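You operate a simulated robot arm through the tools that you are given. There is no shell and no other tool.

You run a simulated robot arm. Do the job below in one go: nothing can be reset, and whatever is moved stays where it is left.

TASK
Zero the thickness gauge first, then gauge the lot 23 swatch and bin it.
Fine: pass bin from 4.8 to 5.2 mm, otherwise hold bin; shut the gauge lever again at the end.

It is judged by the outcome, as a careful person would: the job done as asked, and still so three seconds after it is handed in. It fails if anything else is knocked over, pushed out of place, dropped, spilled or broken.

THE ROBOT
A 7-joint arm with a two-finger parallel gripper, fixed in place. Base frame: the origin is on the floor under the middle of its stand, x ahead of it, y to its left, z up; the work surface is at about z = 0.86. Units: m, rad, N and s.
It reaches about 1.247 m from its shoulder. Its first joint turns from -2.304 to 2.304 rad. Payload 3.91 kg.
The TCP is the grasp point between the finger pads, 0.03 m short of the fingertips. In the tool frame z runs along the fingers and y along their closing line. The gripper opens to 0.11 m. The fingers are 0.02 m wide and 0.01 m thick; the gripper's body (0.048 by 0.112 m) begins 0.055 m behind the TCP.
Orientation is that of the tool frame in the base frame, as a unit quaternion [x, y, z, w]. With the fingers straight down and closing along the base's y, the tool's x points along the base's -x, its y along +y and its z along -z.

THE INTERFACE
- The arm moves only by the tool step_arm. Its argument "deltas" is a list of rows, each a list of 6 numbers: the shift along the base's x, y, z in units of 250 mm (1.0 is 250 mm), then the turn, a rotation vector about the base's x, y, z in units of 45 degrees (1.0 is 45 degrees). In form: [[x, y, z, rx, ry, rz], ...]. A call has 1 to 20 rows; each row is the pose to reach, as a shift and turn from the pose commanded when the call began. "grip" is the gripper command, from -1 (fully open) to 1 (shut), values between in proportion, set as the call begins (left out, the last holds). A call with a number of a shift or a turn outside -1 to 1 is refused whole. A row lasts 0.2 s, in which the tool goes at most 0.05 m and 0.15 rad; a call with a longer step from one row to the next is refused whole, and so is a gripper value outside its range. A pose out of reach is approached as far as the arm can. The call stops where the force on the tool passes 90 N (or 10 N more than at its start, if that is more) or the arm is blocked; 0.2 s more then pass. Each finger travels about 0.108 m/s and halts on what it meets, pressing with about 35 N; the grip force reading is that of the motor and also rises with nothing between the fingers. The clock runs only during rows and for 0.2 s after the last one: add rows that repeat a pose to give the fingers time. The reply holds the time, the measured pose of the TCP, the force on the tool along the base axes, the opening and the grip force, in the units named above and with some noise, with the torque about the TCP (base axes, N m) and any sound that the robot's microphone picked up, and new pictures: "show" is both (left out), scene, wrist or none.
- Cameras (640 x 400 px; columns grow to the right, rows downward): "scene" is fixed at [0.029, -0.6494, 1.4947]; the picture's right is [0.86, -0.50, 0.00], its down [-0.15, -0.26, -0.95] and it looks along [0.48, 0.82, -0.30] (base axes); focal length 348 px, centre (320, 200). "wrist" rides on the gripper at [0.072, 0.017, -0.103] in the tool frame; the picture's right is [-0.23, 0.97, 0.00], its down [-0.76, -0.18, -0.62] and it looks along [-0.61, -0.14, 0.78] (tool axes); focal length 222 px, centre (320, 200). There is no depth. A picture from a camera that has moved, and an enlarged one, comes with that camera's place and axes in the base frame and with its lens. The place of the scene camera against the robot may be out by one fixed shift of up to 0.025 m in any direction.
- enlarge(camera, box): a new picture of the part [left, top, right, bottom] of that camera's present view, enlarged. The clock stands still meanwhile.
- sign_off(): hands the job in; it is judged then, once.

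Places have to be worked out from the pictures, the camera data and where the tool is seen. Open the gripper and draw the arm clear of the work before you hand the job in, unless the task says otherwise.

The tools are called after "Call:" by a JSON object that holds its "method" and its "body". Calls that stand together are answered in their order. step_arm: Moves the arm, as the interface text tells. Its arguments: {"type":"object","properties":{"deltas":{"type":"array","items":{"type":"array","items":{"type":"number"}}},"grip":{"type":"number"},"show":{"type":"string","enum":["both","scene","wrist","none"]}},"required":["deltas"]} The other tools are called the same way: enlarge (camera, box) takes an enlarged picture of a part of a camera's view; sign_off () hands the job in.

At the start:

```text
time_s: 0.0
tcp_pos: [0.398, 0.3722, 1.2114]
ee_rot: [0.0, 1.0, -0.001, 0.001]
force: [-0.3, -0.2, 0.2]
wrist_torque: [-0.01, 0.01, 0.02]
opening: 0.1103
gripper_force: 0.1
```

scene: 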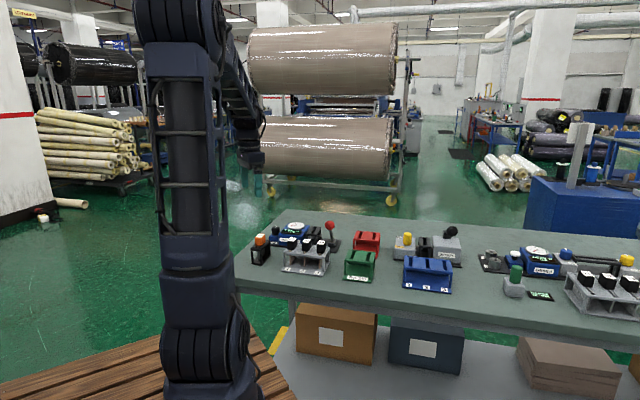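
wrist: 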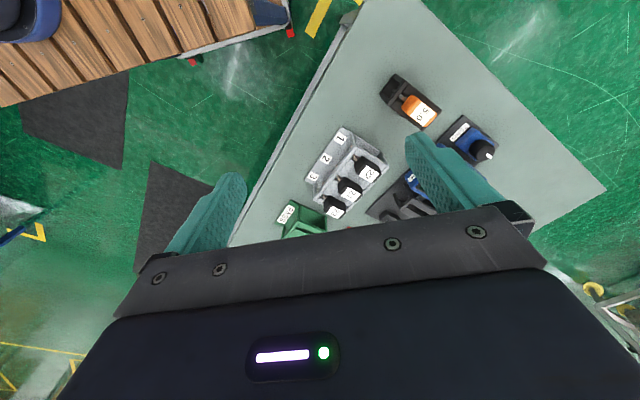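

I start by looking closely at the bench in both views to identify the gauge, swatches and bins.

Call:
{"method": "enlarge", "body": {"camera": "scene", "box": [235, 205, 365, 290]}}

Call:
{"method": "enlarge", "body": {"camera": "scene", "box": [335, 215, 475, 305]}}

Call:
{"method": "enlarge", "body": {"camera": "scene", "box": [470, 230, 640, 330]}}

Call:
{"method": "enlarge", "body": {"camera": "wrist", "box": [260, 50, 520, 250]}}

```text
4.71 times, centred on (300, 248) of scene
camera zoom: at [0.029, -0.6494, 1.4947], right [0.86, -0.5, 0.0], down [-0.15, -0.26, -0.95], along [0.48, 0.82, -0.3], focal length 1639 px, centre (414, -24)
```

zoom: 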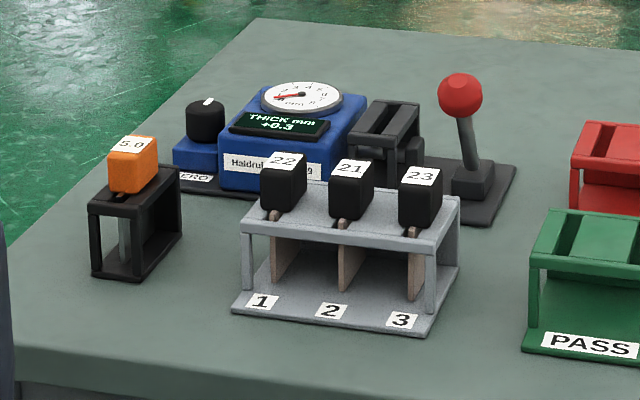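

```text
4.44 times, centred on (405, 260) of scene
camera zoom: at [0.029, -0.6494, 1.4947], right [0.86, -0.5, 0.0], down [-0.15, -0.26, -0.95], along [0.48, 0.82, -0.3], focal length 1548 px, centre (-58, -67)
```

zoom: 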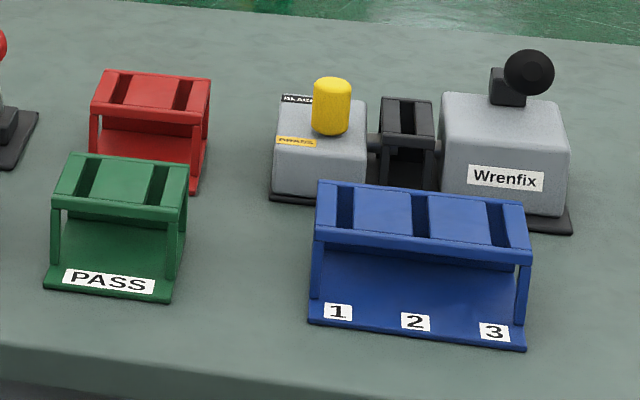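

```text
3.76 times, centred on (555, 280) of scene
camera zoom: at [0.029, -0.6494, 1.4947], right [0.86, -0.5, 0.0], down [-0.15, -0.26, -0.95], along [0.48, 0.82, -0.3], focal length 1311 px, centre (-565, -101)
```

zoom: 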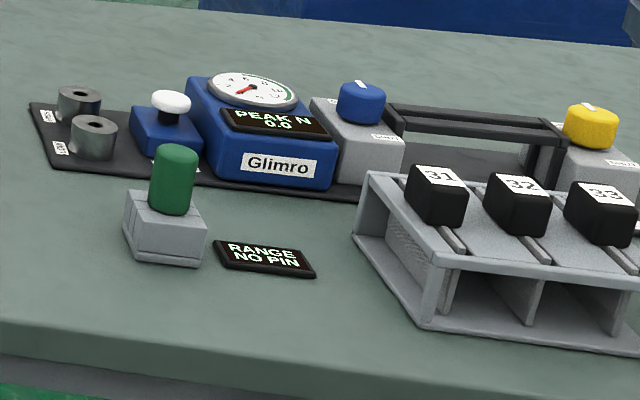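

```text
2.00 times, centred on (390, 150) of wrist
camera zoom: at [0.3263, 0.389, 1.316], right [0.23, 0.97, 0.0], down [0.76, -0.18, 0.62], along [0.61, -0.14, -0.78], focal length 444 px, centre (180, 300)
```

zoom: 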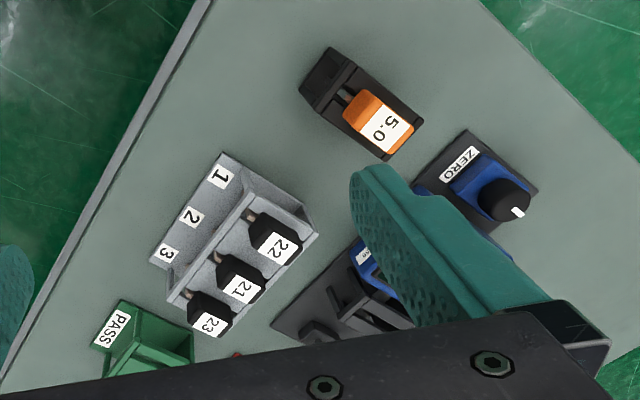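

The thickness gauge appears to be the "Haidru…" one with ZERO knob, slot and red-balled lever; it reads +0.3. I enlarge it more to read details and lever state.

Call:
{"method": "enlarge", "body": {"camera": "scene", "box": [265, 212, 345, 262]}}

Call:
{"method": "enlarge", "body": {"camera": "scene", "box": [245, 225, 285, 250]}}

Call:
{"method": "enlarge", "body": {"camera": "scene", "box": [280, 240, 344, 280]}}

Call:
{"method": "enlarge", "body": {"camera": "scene", "box": [340, 225, 388, 285]}}

```text
8.00 times, centred on (305, 237) of scene
camera zoom: at [0.029, -0.6494, 1.4947], right [0.86, -0.5, 0.0], down [-0.15, -0.26, -0.95], along [0.48, 0.82, -0.3], focal length 2787 px, centre (440, -96)
```

zoom: 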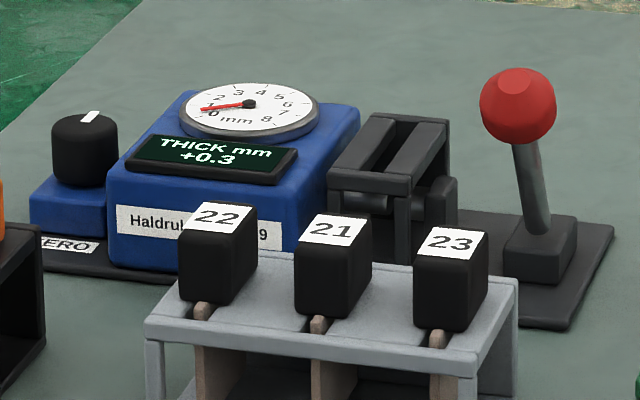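

```text
16.00 times, centred on (265, 238) of scene
camera zoom: at [0.029, -0.6494, 1.4947], right [0.86, -0.5, 0.0], down [-0.15, -0.26, -0.95], along [0.48, 0.82, -0.3], focal length 5574 px, centre (1200, -400)
```

zoom: 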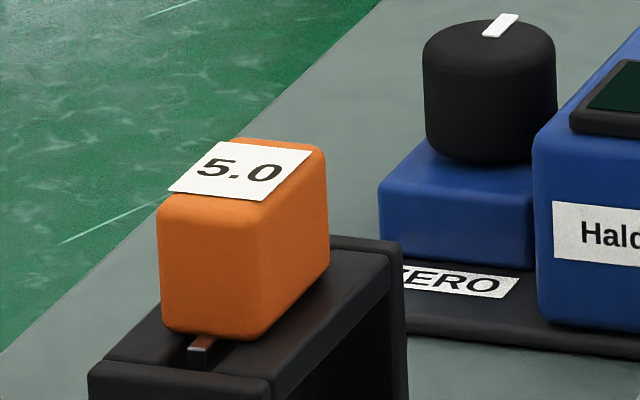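

```text
10.00 times, centred on (312, 260) of scene
camera zoom: at [0.029, -0.6494, 1.4947], right [0.86, -0.5, 0.0], down [-0.15, -0.26, -0.95], along [0.48, 0.82, -0.3], focal length 3483 px, centre (400, -400)
```

zoom: 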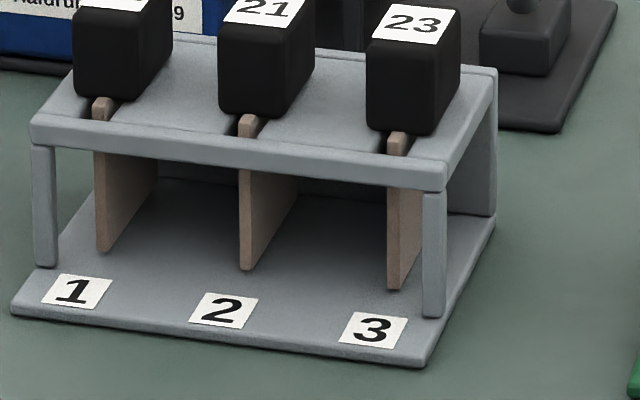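

```text
6.67 times, centred on (364, 255) of scene
camera zoom: at [0.029, -0.6494, 1.4947], right [0.86, -0.5, 0.0], down [-0.15, -0.26, -0.95], along [0.48, 0.82, -0.3], focal length 2322 px, centre (27, -167)
```

zoom: 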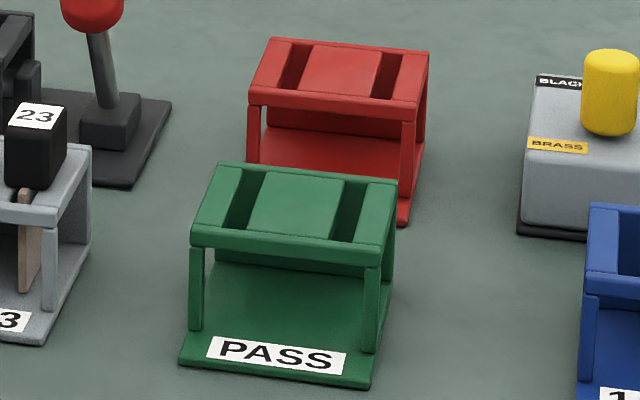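

The gauge shows +0.3 with its lever leaning toward the slot, and everything on the bench appears turned about −45° in the base frame. I turn the wrist +45° about z in place so the wrist camera looks squarely across the bench.

Call:
{"method": "step_arm", "body": {"deltas": [[0, 0, 0, 0, 0, 0.15], [0, 0, 0, 0, 0, 0.3], [0, 0, 0, 0, 0, 0.45], [0, 0, 0, 0, 0, 0.6], [0, 0, 0, 0, 0, 0.75], [0, 0, 0, 0, 0, 0.9], [0, 0, 0, 0, 0, 1.0], [0, 0, 0, 0, 0, 1.0]], "grip": -1}}

```text
time_s: 1.8
tcp_pos: [0.3968, 0.3726, 1.2102]
ee_rot: [-0.383, 0.924, 0.0, 0.0]
force: [0.0, 0.6, -0.1]
wrist_torque: [-0.03, 0.02, -0.01]
opening: 0.1099
gripper_force: 0.0
camera wrist: at [0.3352, 0.3329, 1.316], right [-0.53, 0.85, 0.0], down [0.66, 0.41, 0.62], along [0.53, 0.33, -0.78], focal length 222 px, centre (320, 200)
```

scene: 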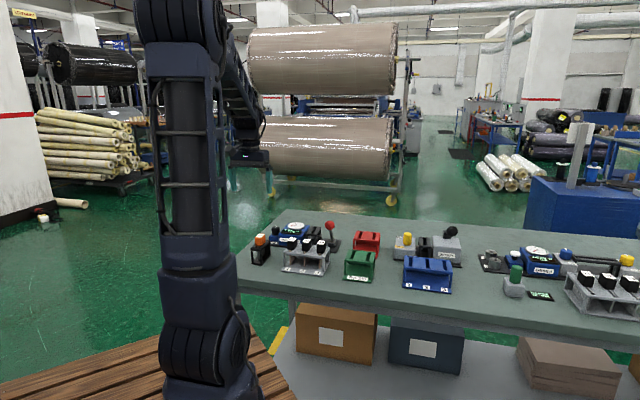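
wrist: 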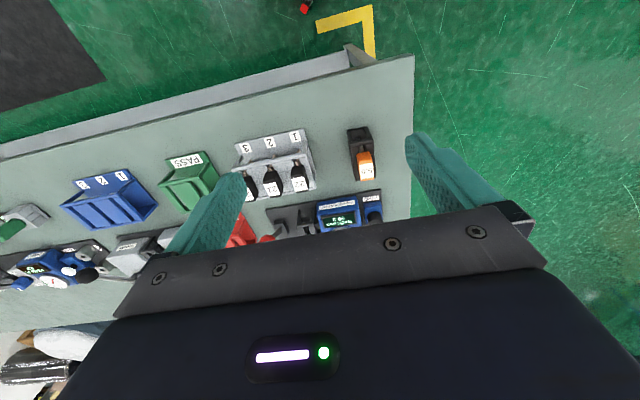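

The view is now squarer to the bench (upside-down in the picture). I enlarge the gauge and rack region to work out positions.

Call:
{"method": "enlarge", "body": {"camera": "wrist", "box": [225, 115, 425, 240]}}

```text
3.20 times, centred on (325, 178) of wrist
camera zoom: at [0.3352, 0.3329, 1.316], right [-0.53, 0.85, 0.0], down [0.66, 0.41, 0.62], along [0.53, 0.33, -0.78], focal length 711 px, centre (304, 272)
```

zoom: 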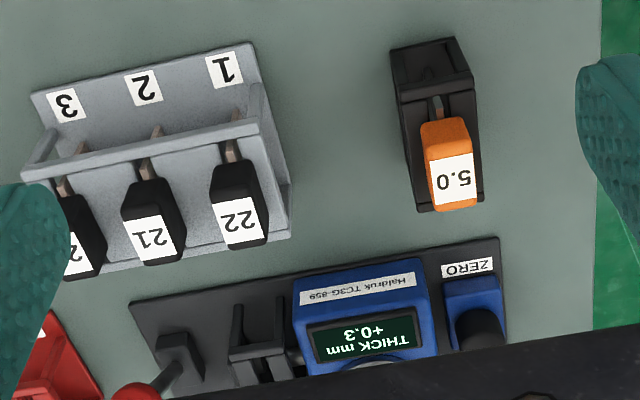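

The gauge plate runs from about (0.746, 0.416) to (0.532, 0.634) along −45°, with ZERO knob near (0.57, 0.64). I move the hand above the gauge at the same height to look at it from above.

Call:
{"method": "step_arm", "body": {"deltas": [[0.115, 0.085, 0, 0, 0, 0], [0.23, 0.17, 0, 0, 0, 0], [0.345, 0.255, 0, 0, 0, 0], [0.46, 0.34, 0, 0, 0, 0], [0.575, 0.425, 0, 0, 0, 0], [0.69, 0.51, 0, 0, 0, 0], [0.805, 0.595, 0, 0, 0, 0], [0.92, 0.68, 0, 0, 0, 0], [0.92, 0.68, 0, 0, 0, 0]]}}

```text
time_s: 3.8
tcp_pos: [0.629, 0.5411, 1.2125]
ee_rot: [-0.382, 0.924, 0.0, 0.0]
force: [0.2, 0.4, 0.3]
wrist_torque: [-0.02, 0.0, -0.01]
opening: 0.11
gripper_force: 0.1
camera wrist: at [0.5661, 0.5015, 1.3171], right [-0.53, 0.85, 0.0], down [0.66, 0.41, 0.62], along [0.53, 0.33, -0.78], focal length 222 px, centre (320, 200)
```

scene: 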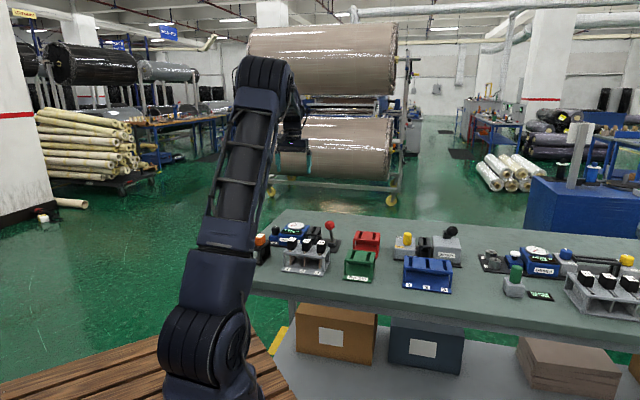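
wrist: 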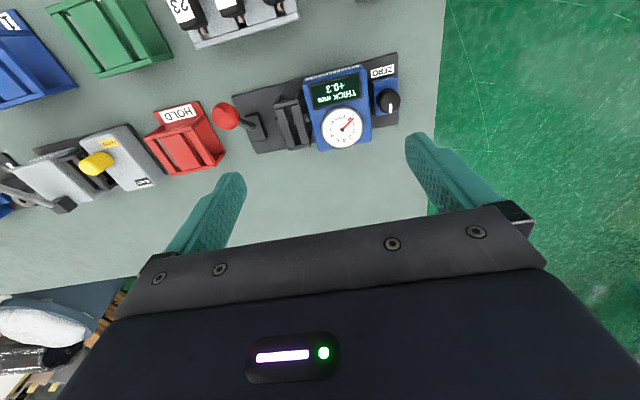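

I see the whole gauge and the red HOLD bin. I enlarge the gauge part for accurate pixel readings.

Call:
{"method": "enlarge", "body": {"camera": "wrist", "box": [205, 45, 415, 176]}}

Call:
{"method": "enlarge", "body": {"camera": "wrist", "box": [205, 75, 325, 150]}}

Call:
{"method": "enlarge", "body": {"camera": "wrist", "box": [300, 50, 420, 125]}}

```text
3.05 times, centred on (310, 110) of wrist
camera zoom: at [0.5661, 0.5015, 1.3171], right [-0.53, 0.85, 0.0], down [0.66, 0.41, 0.62], along [0.53, 0.33, -0.78], focal length 677 px, centre (350, 473)
```

zoom: 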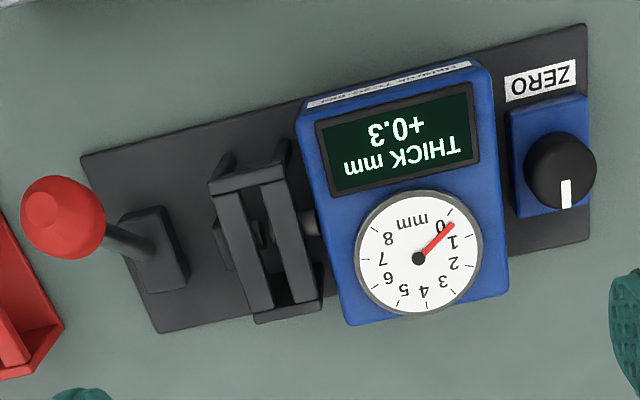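

```text
5.33 times, centred on (265, 112) of wrist
camera zoom: at [0.5661, 0.5015, 1.3171], right [-0.53, 0.85, 0.0], down [0.66, 0.41, 0.62], along [0.53, 0.33, -0.78], focal length 1185 px, centre (613, 667)
```

zoom: 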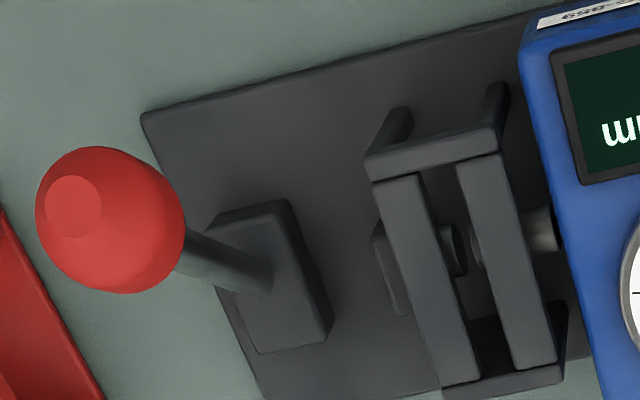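

```text
5.33 times, centred on (360, 88) of wrist
camera zoom: at [0.5661, 0.5015, 1.3171], right [-0.53, 0.85, 0.0], down [0.66, 0.41, 0.62], along [0.53, 0.33, -0.78], focal length 1185 px, centre (107, 800)
```

zoom: 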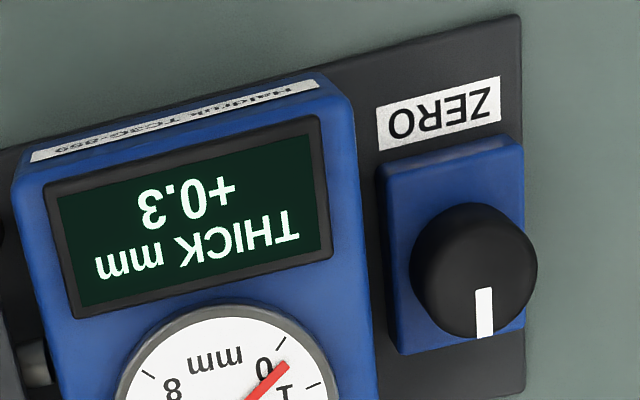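

From these views the gauge plate spans about 0.305 × 0.122 m at yaw −45°, knob at ≈(0.594, 0.652), slot at ≈(0.714, 0.535), lever base ≈(0.768, 0.478) with the ball leaning toward the robot. I lower over the slot to check whether the anvils are closed and empty.

Call:
{"method": "step_arm", "body": {"deltas": [[0.07, -0.084, -0.12, 0, 0, 0], [0.14, -0.168, -0.24, 0, 0, 0], [0.21, -0.252, -0.36, 0, 0, 0], [0.21, -0.252, -0.36, 0, 0, 0]], "show": "wrist"}}

```text
time_s: 4.8
tcp_pos: [0.6818, 0.4787, 1.1225]
ee_rot: [-0.383, 0.924, 0.0, 0.0]
force: [-0.3, -0.4, 0.5]
wrist_torque: [-0.02, 0.01, -0.03]
opening: 0.1103
gripper_force: 0.1
camera wrist: at [0.6203, 0.4383, 1.2276], right [-0.53, 0.85, 0.0], down [0.66, 0.41, 0.62], along [0.53, 0.33, -0.78], focal length 222 px, centre (320, 200)
```

wrist: 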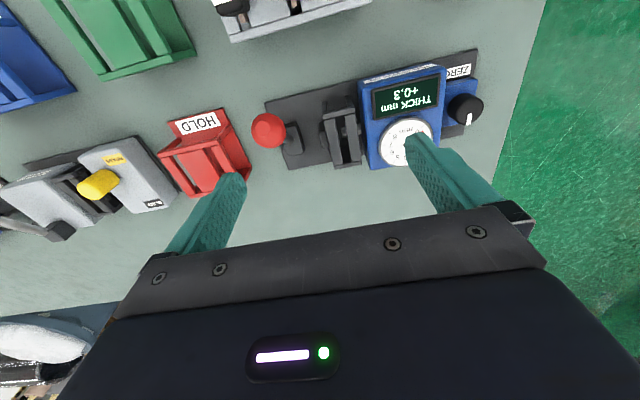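

I zoom in on the slot, the lever and the display from this position.

Call:
{"method": "enlarge", "body": {"camera": "wrist", "box": [305, 85, 385, 175]}}

Call:
{"method": "enlarge", "body": {"camera": "wrist", "box": [240, 80, 340, 180]}}

Call:
{"method": "enlarge", "body": {"camera": "wrist", "box": [430, 50, 500, 140]}}

Call:
{"method": "enlarge", "body": {"camera": "wrist", "box": [130, 90, 260, 210]}}

```text
4.44 times, centred on (345, 130) of wrist
camera zoom: at [0.6203, 0.4383, 1.2276], right [-0.53, 0.85, 0.0], down [0.66, 0.41, 0.62], along [0.53, 0.33, -0.78], focal length 987 px, centre (209, 511)
```

zoom: 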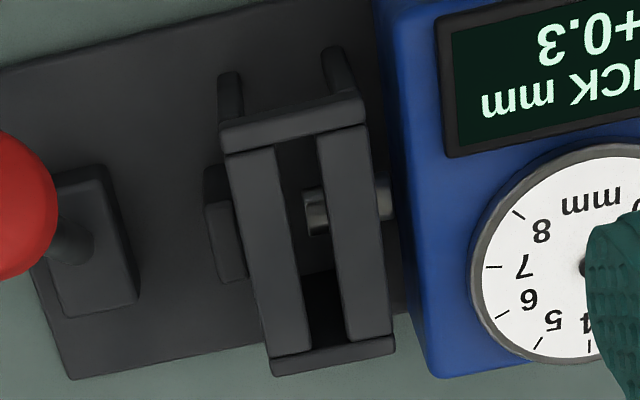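

```text
4.00 times, centred on (290, 130) of wrist
camera zoom: at [0.6203, 0.4383, 1.2276], right [-0.53, 0.85, 0.0], down [0.66, 0.41, 0.62], along [0.53, 0.33, -0.78], focal length 888 px, centre (440, 480)
```

zoom: 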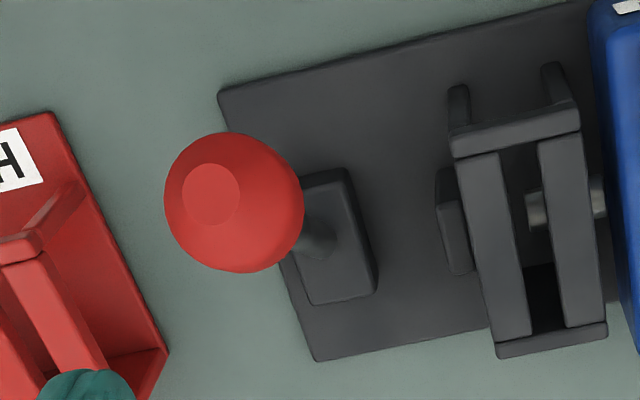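

```text
4.44 times, centred on (465, 95) of wrist
camera zoom: at [0.6203, 0.4383, 1.2276], right [-0.53, 0.85, 0.0], down [0.66, 0.41, 0.62], along [0.53, 0.33, -0.78], focal length 987 px, centre (-324, 667)
```

zoom: 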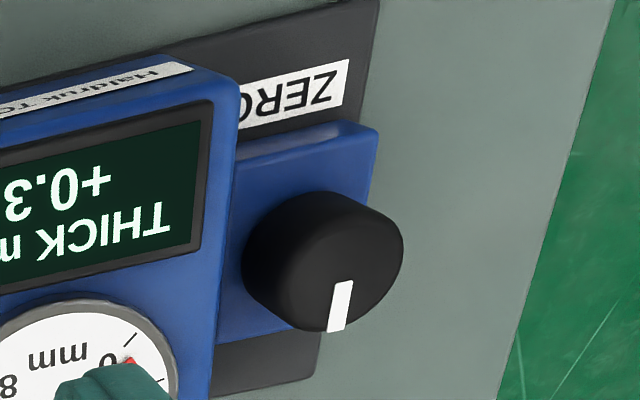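

```text
3.33 times, centred on (195, 150) of wrist
camera zoom: at [0.6203, 0.4383, 1.2276], right [-0.53, 0.85, 0.0], down [0.66, 0.41, 0.62], along [0.53, 0.33, -0.78], focal length 740 px, centre (737, 367)
```

zoom: 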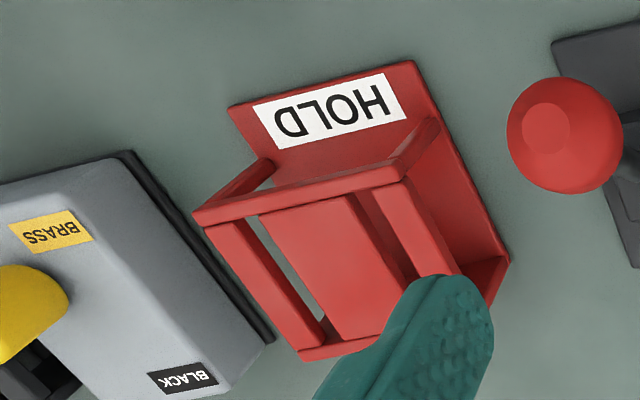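

The spindle fills the slot and the display reads +0.3 empty, so the lever looks shut now (ball at ≈(0.7355, 0.439, 0.977) leaning toward the robot). The knob centre works out to ≈(0.595, 0.6595), top ≈0.92, so I swing over it while turning the wrist so that the fingers close along the bench's depth direction.

Call:
{"method": "step_arm", "body": {"deltas": [[-0.05, 0.1, 0, 0, 0, -0.14], [-0.1, 0.2, 0, 0, 0, -0.28], [-0.15, 0.3, 0, 0, 0, -0.42], [-0.2, 0.4, 0, 0, 0, -0.56], [-0.25, 0.5, 0, 0, 0, -0.7], [-0.3, 0.6, 0, 0, 0, -0.85], [-0.347, 0.723, 0, 0, 0, -1.0], [-0.347, 0.723, 0, 0, 0, -1.0]], "show": "none", "grip": 0.0}}

Call:
{"method": "step_arm", "body": {"deltas": [[0, 0, 0, 0, 0, -0.15], [0, 0, 0, 0, 0, -0.3], [0, 0, 0, 0, 0, -0.45], [0, 0, 0, 0, 0, -0.6], [0, 0, 0, 0, 0, -0.75], [0, 0, 0, 0, 0, -0.9], [0, 0, 0, 0, 0, -1.0], [0, 0, -0.14, 0, 0, -1.0], [0, 0, -0.2, 0, 0, -1.0], [0, 0, -0.2, 0, 0, -1.0]]}}

```text
time_s: 6.6
tcp_pos: [0.5932, 0.661, 1.1225]
ee_rot: [0.0, 1.0, 0.0, 0.0]
force: [-0.1, 0.2, -0.1]
wrist_torque: [0.03, 0.04, 0.04]
opening: 0.0549
gripper_force: 0.1
```

```text
time_s: 8.8
tcp_pos: [0.5943, 0.6606, 1.0716]
ee_rot: [0.383, 0.924, 0.0, 0.0]
force: [-0.1, -0.2, -0.2]
wrist_torque: [0.01, 0.0, 0.03]
opening: 0.0549
gripper_force: 0.1
camera wrist: at [0.5548, 0.7236, 1.1766], right [0.85, 0.53, 0.0], down [0.41, -0.66, 0.62], along [0.33, -0.53, -0.78], focal length 222 px, centre (320, 200)
```

scene: 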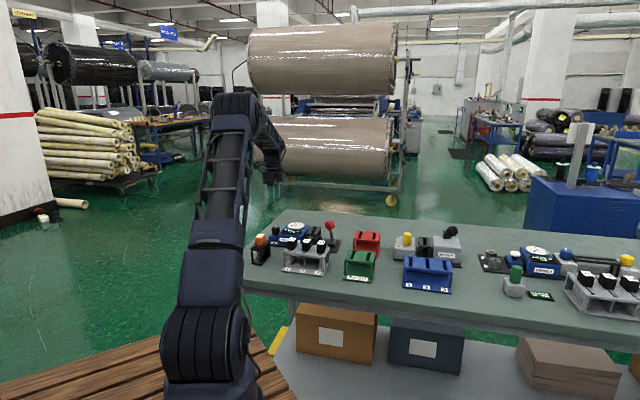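
wrist: 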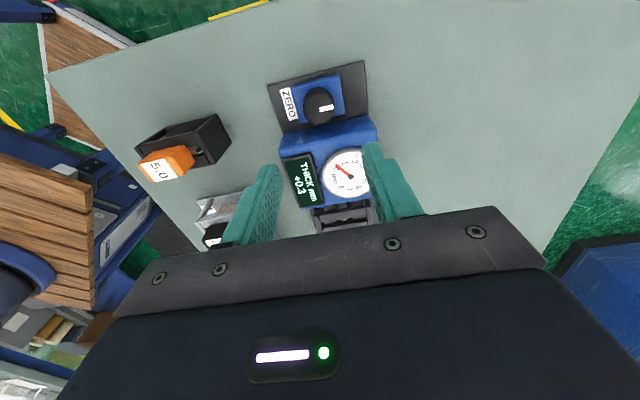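

The knob is centred between the open fingers and the display is visible. I enlarge to check alignment before descending.

Call:
{"method": "enlarge", "body": {"camera": "wrist", "box": [255, 55, 385, 215]}}

```text
2.50 times, centred on (320, 135) of wrist
camera zoom: at [0.5548, 0.7236, 1.1766], right [0.85, 0.53, 0.0], down [0.41, -0.66, 0.62], along [0.33, -0.53, -0.78], focal length 555 px, centre (320, 362)
```

zoom: 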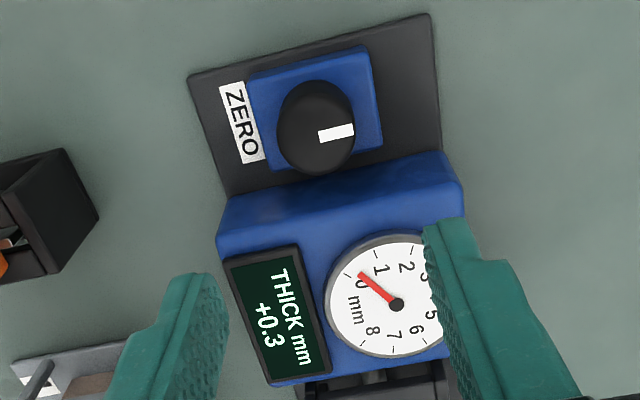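

Knob centre recomputes to (0.594, 0.660), right under the TCP. I descend so that the fingertips end at about z 0.90, just above the knob's housing.

Call:
{"method": "step_arm", "body": {"deltas": [[0, 0, -0.12, 0, 0, 0], [0, 0, -0.24, 0, 0, 0], [0, 0, -0.36, 0, 0, 0], [0, 0, -0.46, 0, 0, 0], [0, 0, -0.52, 0, 0, 0], [0, 0, -0.566, 0, 0, 0], [0, 0, -0.566, 0, 0, 0]]}}

```text
time_s: 10.4
tcp_pos: [0.5937, 0.6616, 0.9302]
ee_rot: [0.382, 0.924, 0.0, 0.0]
force: [0.2, 0.0, 0.5]
wrist_torque: [-0.04, -0.01, 0.03]
opening: 0.0549
gripper_force: 0.0
camera wrist: at [0.5552, 0.7232, 1.0342], right [0.85, 0.53, 0.0], down [0.41, -0.66, 0.62], along [0.33, -0.53, -0.78], focal length 222 px, centre (320, 200)
```

scene: 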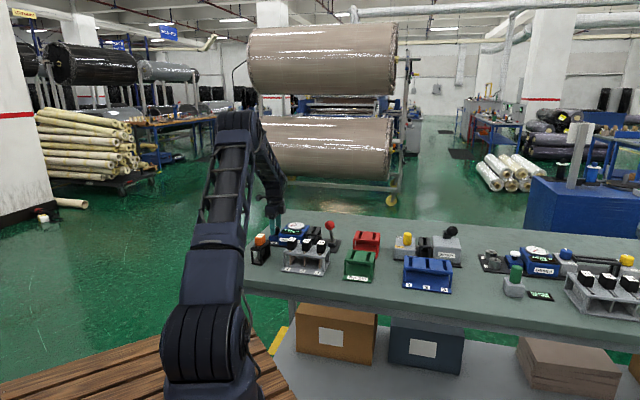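
wrist: 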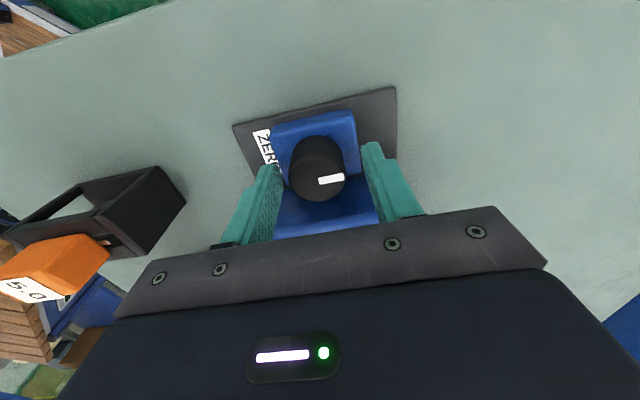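

The fingers straddle the knob without contact. I check height in the scene picture before closing.

Call:
{"method": "enlarge", "body": {"camera": "scene", "box": [255, 200, 335, 255]}}

Call:
{"method": "enlarge", "body": {"camera": "wrist", "box": [220, 80, 420, 245]}}

```text
7.27 times, centred on (295, 228) of scene
camera zoom: at [0.029, -0.6494, 1.4947], right [0.86, -0.5, 0.0], down [-0.15, -0.26, -0.95], along [0.48, 0.82, -0.3], focal length 2533 px, centre (502, 0)
```

zoom: 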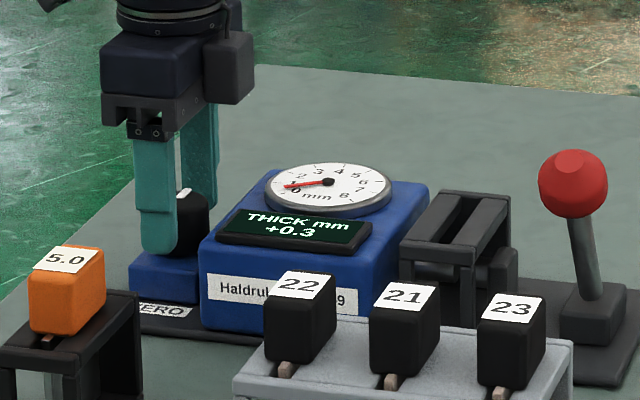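

```text
2.42 times, centred on (320, 162) of wrist
camera zoom: at [0.5552, 0.7232, 1.0342], right [0.85, 0.53, 0.0], down [0.41, -0.66, 0.62], along [0.33, -0.53, -0.78], focal length 538 px, centre (320, 291)
```

zoom: 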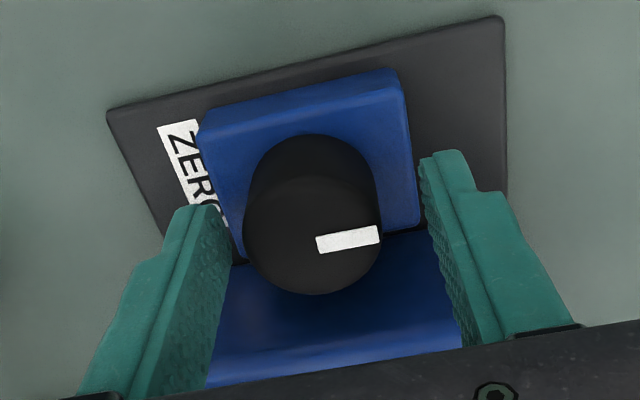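

Heights look right: fingertips are just above the housing, around the knob. I close the gripper on the knob.

Call:
{"method": "step_arm", "body": {"deltas": [[0, 0, 0, 0, 0, 0], [0, 0, 0, 0, 0, 0], [0, 0, 0, 0, 0, 0]], "grip": 1}}

```text
time_s: 11.2
tcp_pos: [0.5923, 0.6598, 0.9287]
ee_rot: [0.382, 0.924, -0.001, -0.001]
force: [-25.9, -31.9, 1.5]
wrist_torque: [-0.67, 0.44, -0.01]
opening: 0.0355
gripper_force: 44.6
camera wrist: at [0.554, 0.7221, 1.034], right [0.85, 0.53, 0.0], down [0.41, -0.66, 0.62], along [0.33, -0.53, -0.78], focal length 222 px, centre (320, 200)
```

scene: 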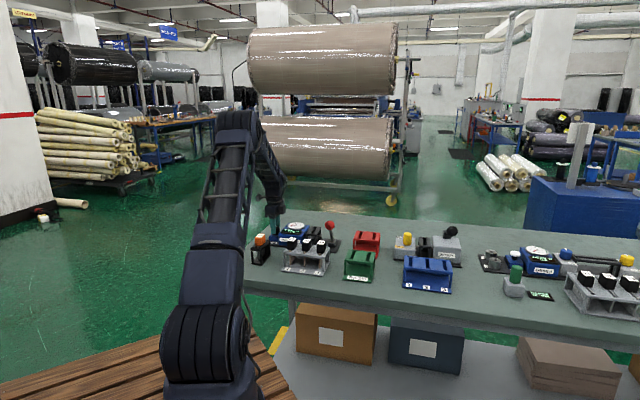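
wrist: 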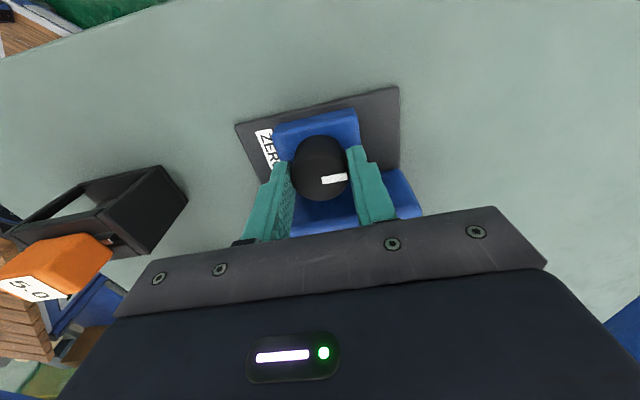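

The knob is gripped (opening 35.5 mm), with about 41 N of side load in −v because I'm about 2 mm off-centre. I shift the commanded pose by 2 mm toward −v to balance it and then read the display.

Call:
{"method": "step_arm", "body": {"deltas": [[-0.006, -0.006, 0, 0, 0, 0], [-0.006, -0.006, 0, 0, 0, 0]]}}

Call:
{"method": "enlarge", "body": {"camera": "scene", "box": [265, 210, 345, 260]}}

```text
time_s: 11.8
tcp_pos: [0.5925, 0.6584, 0.9282]
ee_rot: [0.382, 0.924, 0.001, 0.001]
force: [-10.2, -15.2, -5.5]
wrist_torque: [-0.54, 0.5, -0.02]
opening: 0.0358
gripper_force: 44.6
camera wrist: at [0.5538, 0.7218, 1.0342], right [0.85, 0.53, 0.0], down [0.41, -0.66, 0.62], along [0.33, -0.53, -0.78], focal length 222 px, centre (320, 200)
```

scene: 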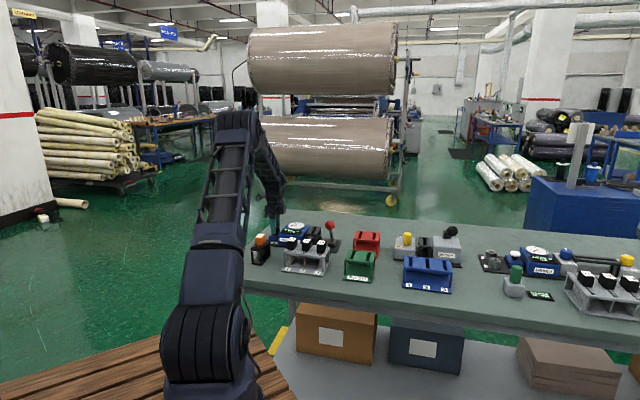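
wrist: 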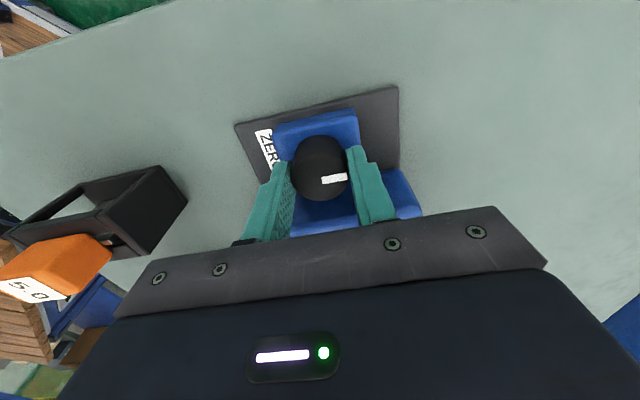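

```text
8.00 times, centred on (305, 235) of scene
camera zoom: at [0.029, -0.6494, 1.4947], right [0.86, -0.5, 0.0], down [-0.15, -0.26, -0.95], along [0.48, 0.82, -0.3], focal length 2787 px, centre (440, -80)
```

zoom: 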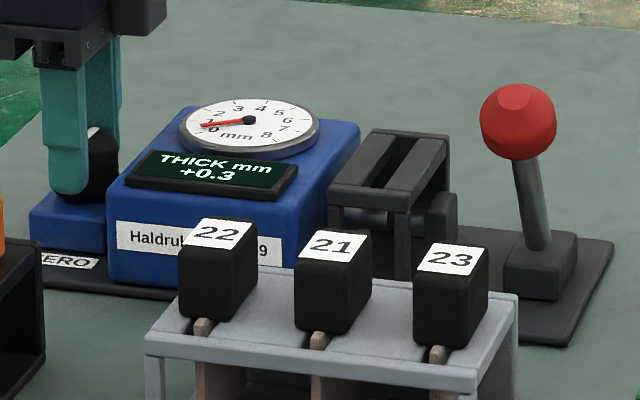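

Still +0.3 and side load is down to about 18 N. I trim another bit and turn the knob about −9° (clockwise from above) to see which way and how fast the reading changes.

Call:
{"method": "step_arm", "body": {"deltas": [[-0.003, -0.004, 0, 0, 0, -0.06], [-0.003, -0.004, 0, 0, 0, -0.13], [-0.003, -0.004, 0, 0, 0, -0.2], [-0.003, -0.004, 0, 0, 0, -0.2]]}}

Call:
{"method": "enlarge", "body": {"camera": "scene", "box": [265, 210, 345, 260]}}

```text
time_s: 12.8
tcp_pos: [0.5921, 0.6593, 0.9289]
ee_rot: [0.453, 0.891, 0.001, 0.001]
force: [13.1, 17.7, -13.5]
wrist_torque: [0.32, -0.06, -0.01]
opening: 0.0357
gripper_force: 44.7
camera wrist: at [0.5641, 0.727, 1.0342], right [0.92, 0.39, 0.0], down [0.3, -0.72, 0.62], along [0.24, -0.57, -0.78], focal length 222 px, centre (320, 200)
```

scene: 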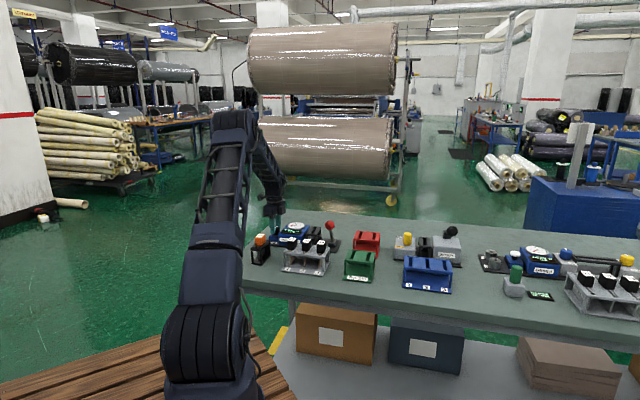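
wrist: 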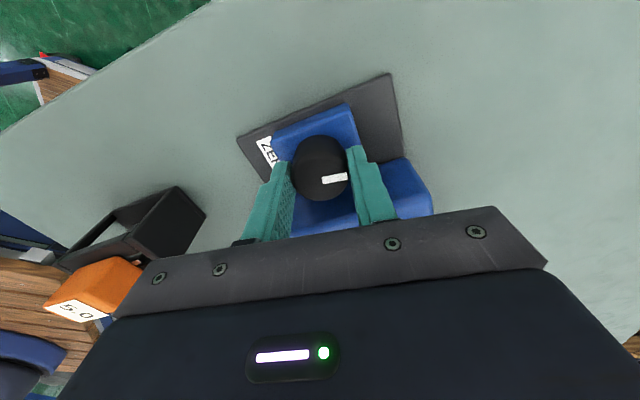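

```text
8.00 times, centred on (305, 235) of scene
camera zoom: at [0.029, -0.6494, 1.4947], right [0.86, -0.5, 0.0], down [-0.15, -0.26, -0.95], along [0.48, 0.82, -0.3], focal length 2787 px, centre (440, -80)
```

zoom: 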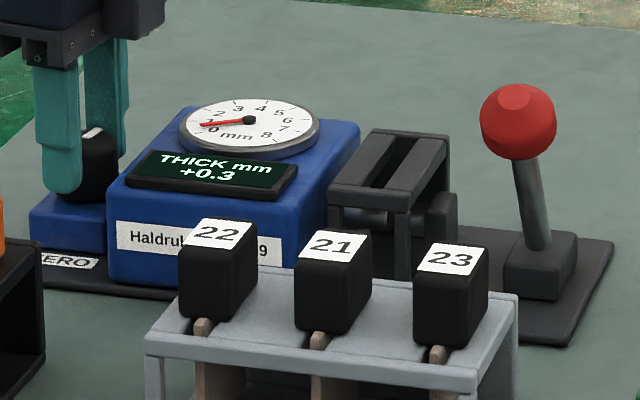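

The knob turned with the fingers but the reading is still +0.3 after 9°. I keep turning −16° further, easing the side load slightly.

Call:
{"method": "step_arm", "body": {"deltas": [[0.0015, 0.002, 0.004, 0, 0, -0.12], [0.0015, 0.002, 0.004, 0, 0, -0.24], [0.0015, 0.002, 0.004, 0, 0, -0.36], [0.0015, 0.002, 0.004, 0, 0, -0.36]], "show": "wrist"}}

Call:
{"method": "enlarge", "body": {"camera": "scene", "box": [265, 210, 345, 260]}}

```text
time_s: 13.8
tcp_pos: [0.5918, 0.6592, 0.9292]
ee_rot: [0.575, 0.818, -0.001, 0.0]
force: [10.6, 9.5, -19.0]
wrist_torque: [0.24, -0.89, -0.01]
opening: 0.0356
gripper_force: 44.7
camera wrist: at [0.5846, 0.7327, 1.0341], right [0.99, 0.12, 0.0], down [0.09, -0.78, 0.62], along [0.07, -0.62, -0.78], focal length 222 px, centre (320, 200)
```

wrist: 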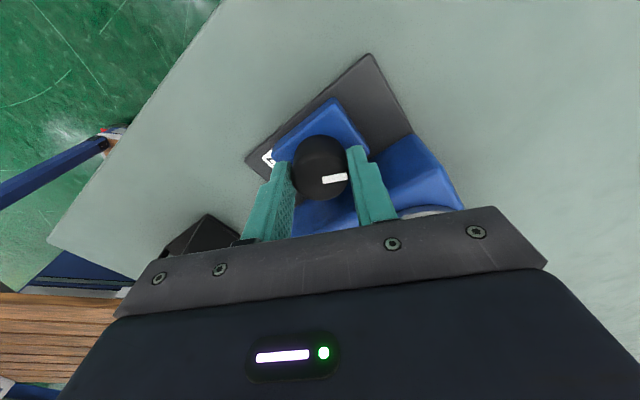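

```text
8.00 times, centred on (305, 235) of scene
camera zoom: at [0.029, -0.6494, 1.4947], right [0.86, -0.5, 0.0], down [-0.15, -0.26, -0.95], along [0.48, 0.82, -0.3], focal length 2787 px, centre (440, -80)
```

zoom: 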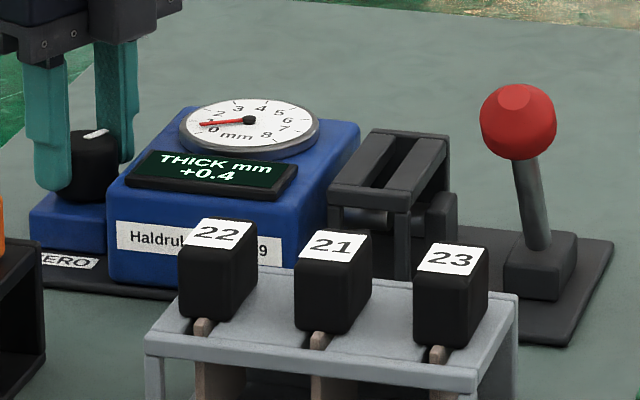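

Clockwise raised the reading to +0.4 after 25°, so I need to turn counter-clockwise, roughly 4°/0.016 mm. I turn back +40° first and read.

Call:
{"method": "step_arm", "body": {"deltas": [[-0.001, -0.001, 0.003, 0, 0, 0.15], [-0.001, -0.001, 0.003, 0, 0, 0.3], [-0.001, -0.001, 0.003, 0, 0, 0.45], [-0.001, -0.001, 0.003, 0, 0, 0.6], [-0.001, -0.001, 0.003, 0, 0, 0.75], [-0.001, -0.001, 0.003, 0, 0, 0.9], [-0.001, -0.001, 0.003, 0, 0, 0.9]], "show": "wrist"}}

Call:
{"method": "enlarge", "body": {"camera": "scene", "box": [265, 210, 345, 260]}}

```text
time_s: 15.4
tcp_pos: [0.5926, 0.6593, 0.9289]
ee_rot: [0.255, 0.967, -0.001, 0.0]
force: [17.9, 27.5, -40.8]
wrist_torque: [1.18, -0.68, 0.01]
opening: 0.0356
gripper_force: 45.1
camera wrist: at [0.5385, 0.7091, 1.0344], right [0.68, 0.73, 0.0], down [0.58, -0.53, 0.62], along [0.46, -0.42, -0.78], focal length 222 px, centre (320, 200)
```

wrist: 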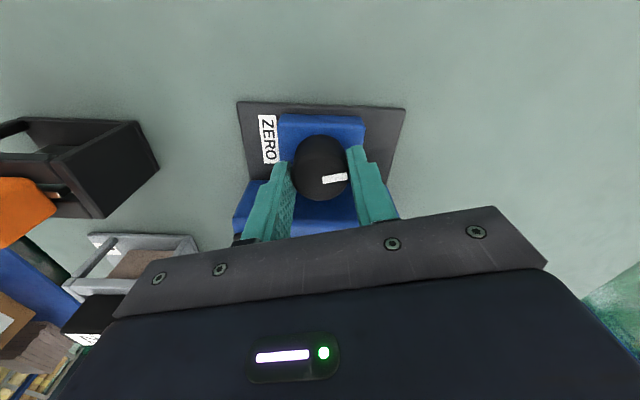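

```text
8.00 times, centred on (305, 235) of scene
camera zoom: at [0.029, -0.6494, 1.4947], right [0.86, -0.5, 0.0], down [-0.15, -0.26, -0.95], along [0.48, 0.82, -0.3], focal length 2787 px, centre (440, -80)
```

zoom: 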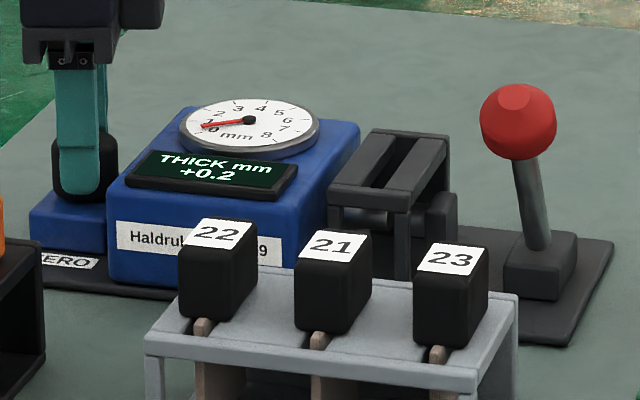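

Reading is +0.2 after 15° counter-clockwise from the start. I relieve the loads (lower 1.75 mm, shift +v) and turn a further 27°.

Call:
{"method": "step_arm", "body": {"deltas": [[0.003, 0.005, -0.007, 0, 0, 0.15], [0.003, 0.005, -0.007, 0, 0, 0.3], [0.003, 0.005, -0.007, 0, 0, 0.45], [0.003, 0.005, -0.007, 0, 0, 0.6], [0.003, 0.005, -0.007, 0, 0, 0.6]], "show": "wrist"}}

Call:
{"method": "enlarge", "body": {"camera": "scene", "box": [265, 210, 345, 260]}}

```text
time_s: 16.6
tcp_pos: [0.5914, 0.6591, 0.9294]
ee_rot: [0.022, 1.0, -0.001, 0.0]
force: [1.7, -13.0, -8.2]
wrist_torque: [0.04, 0.28, 0.0]
opening: 0.0356
gripper_force: 45.1
camera wrist: at [0.5215, 0.6788, 1.0344], right [0.27, 0.96, 0.0], down [0.75, -0.21, 0.62], along [0.6, -0.17, -0.78], focal length 222 px, centre (320, 200)
```

wrist: 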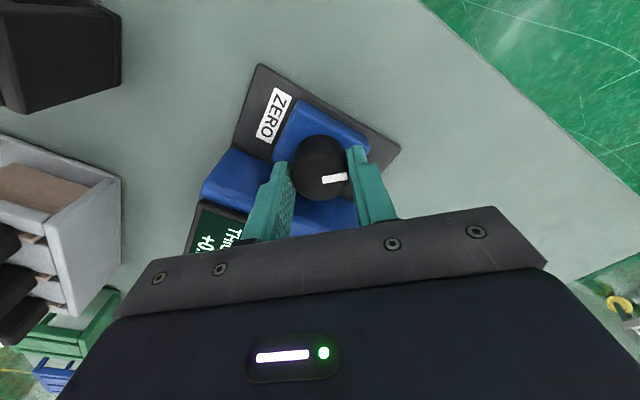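

```text
8.00 times, centred on (305, 235) of scene
camera zoom: at [0.029, -0.6494, 1.4947], right [0.86, -0.5, 0.0], down [-0.15, -0.26, -0.95], along [0.48, 0.82, -0.3], focal length 2787 px, centre (440, -80)
```

zoom: 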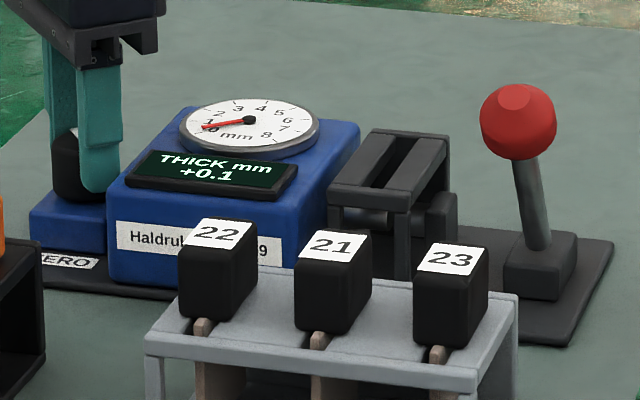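

Now +0.1 after 42° counter-clockwise. To keep the finger clear of the gauge body I release slightly, rise, turn back −65°, and come down again for a fresh grip.

Call:
{"method": "step_arm", "body": {"deltas": [[0, 0, 0, 0, 0, 0], [0, 0, 0.1, 0, 0, 0], [0, 0, 0.2, 0, 0, 0], [0, 0, 0.2, 0, 0, -0.15], [0, 0, 0.2, 0, 0, -0.3], [0, 0, 0.2, 0, 0, -0.45], [0, 0, 0.2, 0, 0, -0.6], [0, 0, 0.2, 0, 0, -0.75], [0, 0, 0.2, 0, 0, -0.9], [0, 0, 0.2, 0, 0, -1.0], [0, 0, 0.2, 0, 0, -1.0]], "grip": 0.2}}

```text
time_s: 19.0
tcp_pos: [0.5921, 0.66, 0.9787]
ee_rot: [0.404, 0.915, 0.0, 0.0]
force: [-0.2, 0.6, -0.2]
wrist_torque: [0.02, 0.02, 0.0]
opening: 0.0441
gripper_force: 0.1
camera wrist: at [0.5569, 0.7239, 1.084], right [0.87, 0.49, 0.0], down [0.38, -0.68, 0.62], along [0.3, -0.54, -0.78], focal length 222 px, centre (320, 200)
```

scene: 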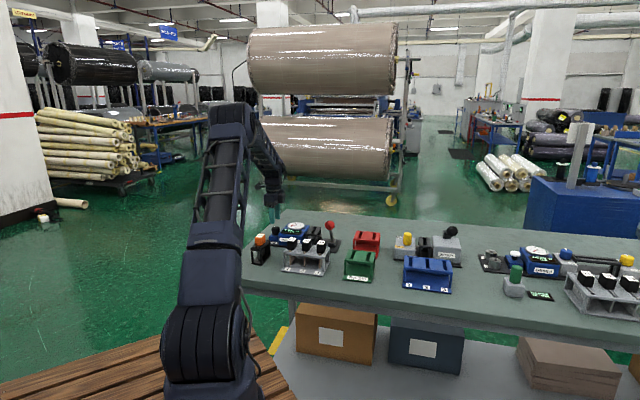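
wrist: 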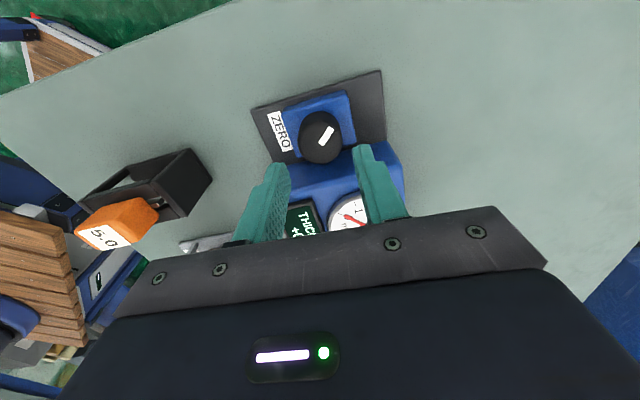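

The knob stayed where I left it (pointer moved by about 42°). I turn back another 18°, lower onto the knob and grip.

Call:
{"method": "step_arm", "body": {"deltas": [[0, 0, 0, 0, 0, -0.15], [0, 0, 0, 0, 0, -0.3], [0, 0, 0, 0, 0, -0.4], [0, 0, -0.1, 0, 0, -0.4], [0, 0, -0.2, 0, 0, -0.4], [0, 0, -0.2, 0, 0, -0.4]], "show": "wrist"}}

Call:
{"method": "step_arm", "body": {"deltas": [[0, 0, 0, 0, 0, 0], [0, 0, 0, 0, 0, 0]], "grip": 1, "show": "none"}}

```text
time_s: 20.4
tcp_pos: [0.5919, 0.6612, 0.9286]
ee_rot: [0.543, 0.84, 0.0, 0.0]
force: [0.6, 0.6, 0.7]
wrist_torque: [-0.01, 0.02, -0.01]
opening: 0.0438
gripper_force: 0.1
camera wrist: at [0.5789, 0.7331, 1.0339], right [0.98, 0.19, 0.0], down [0.15, -0.77, 0.62], along [0.12, -0.61, -0.78], focal length 222 px, centre (320, 200)
```

wrist: 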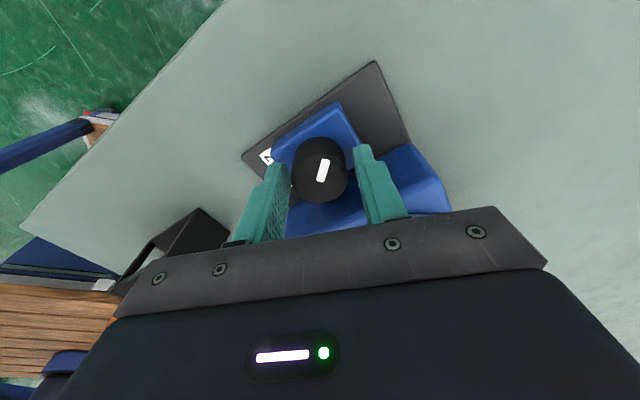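

```text
time_s: 21.0
tcp_pos: [0.5915, 0.6604, 0.9302]
ee_rot: [0.542, 0.84, -0.001, 0.0]
force: [-9.6, -7.4, -2.1]
wrist_torque: [-0.06, -0.21, -0.03]
opening: 0.0354
gripper_force: 44.7
```

Well-centred grip with small loads. I turn +20° counter-clockwise and read the display.

Call:
{"method": "step_arm", "body": {"deltas": [[-0.001, -0.001, 0, 0, 0, 0.15], [-0.001, -0.001, 0, 0, 0, 0.3], [-0.001, -0.001, 0, 0, 0, 0.45], [-0.001, -0.001, 0, 0, 0, 0.45]], "show": "none"}}

Call:
{"method": "enlarge", "body": {"camera": "scene", "box": [265, 210, 345, 260]}}

```text
time_s: 22.0
tcp_pos: [0.5913, 0.6601, 0.929]
ee_rot: [0.385, 0.923, -0.001, 0.001]
force: [-16.0, 0.4, -11.9]
wrist_torque: [0.64, -0.12, 0.01]
opening: 0.0357
gripper_force: 45.4
```

```text
8.00 times, centred on (305, 235) of scene
camera zoom: at [0.029, -0.6494, 1.4947], right [0.86, -0.5, 0.0], down [-0.15, -0.26, -0.95], along [0.48, 0.82, -0.3], focal length 2787 px, centre (440, -80)
```

zoom: 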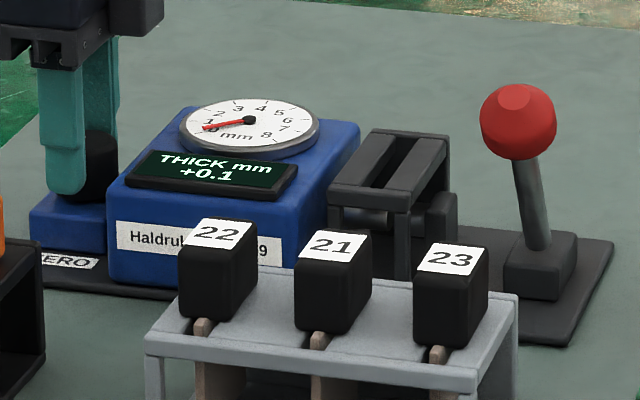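

Still +0.1 at 63° total. I continue +9°.

Call:
{"method": "step_arm", "body": {"deltas": [[0.001, 0, -0.001, 0, 0, 0.1], [0.001, 0, -0.001, 0, 0, 0.2], [0.001, 0, -0.001, 0, 0, 0.2]], "show": "none"}}

Call:
{"method": "enlarge", "body": {"camera": "scene", "box": [265, 210, 345, 260]}}

```text
time_s: 22.8
tcp_pos: [0.5912, 0.6604, 0.9283]
ee_rot: [0.311, 0.95, -0.001, 0.0]
force: [-24.2, -2.5, -16.9]
wrist_torque: [0.44, 0.27, -0.04]
opening: 0.0357
gripper_force: 44.9
```

```text
8.00 times, centred on (305, 235) of scene
camera zoom: at [0.029, -0.6494, 1.4947], right [0.86, -0.5, 0.0], down [-0.15, -0.26, -0.95], along [0.48, 0.82, -0.3], focal length 2787 px, centre (440, -80)
```

zoom: 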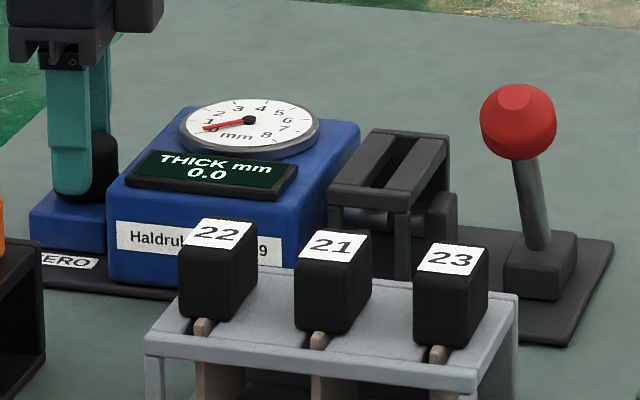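

The display now reads 0.0 at about 72° total. To centre the zero I turn on to find the other edge of the 0.0 window, relieving the loads.

Call:
{"method": "step_arm", "body": {"deltas": [[-0.004, 0, -0.003, 0, 0, 0.1], [-0.004, 0, -0.003, 0, 0, 0.2], [-0.004, 0, -0.003, 0, 0, 0.3], [-0.004, 0, -0.003, 0, 0, 0.4], [-0.004, 0, -0.003, 0, 0, 0.4]], "show": "none"}}

Call:
{"method": "enlarge", "body": {"camera": "scene", "box": [265, 210, 345, 260]}}

```text
time_s: 24.0
tcp_pos: [0.5909, 0.6595, 0.9291]
ee_rot: [0.16, 0.987, 0.001, 0.002]
force: [-6.6, 5.3, -0.3]
wrist_torque: [-0.41, 0.23, 0.01]
opening: 0.0355
gripper_force: 45.0
```

```text
8.00 times, centred on (305, 235) of scene
camera zoom: at [0.029, -0.6494, 1.4947], right [0.86, -0.5, 0.0], down [-0.15, -0.26, -0.95], along [0.48, 0.82, -0.3], focal length 2787 px, centre (440, -80)
```

zoom: 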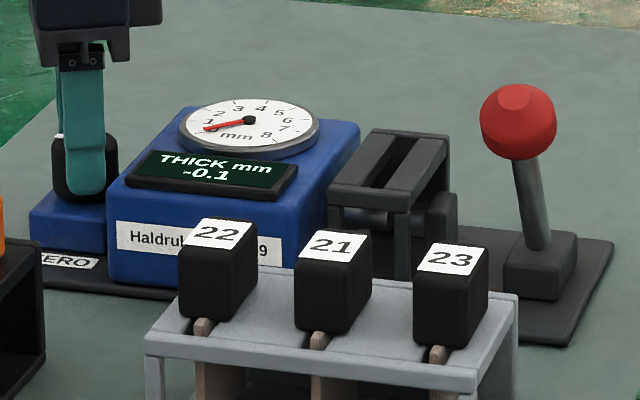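

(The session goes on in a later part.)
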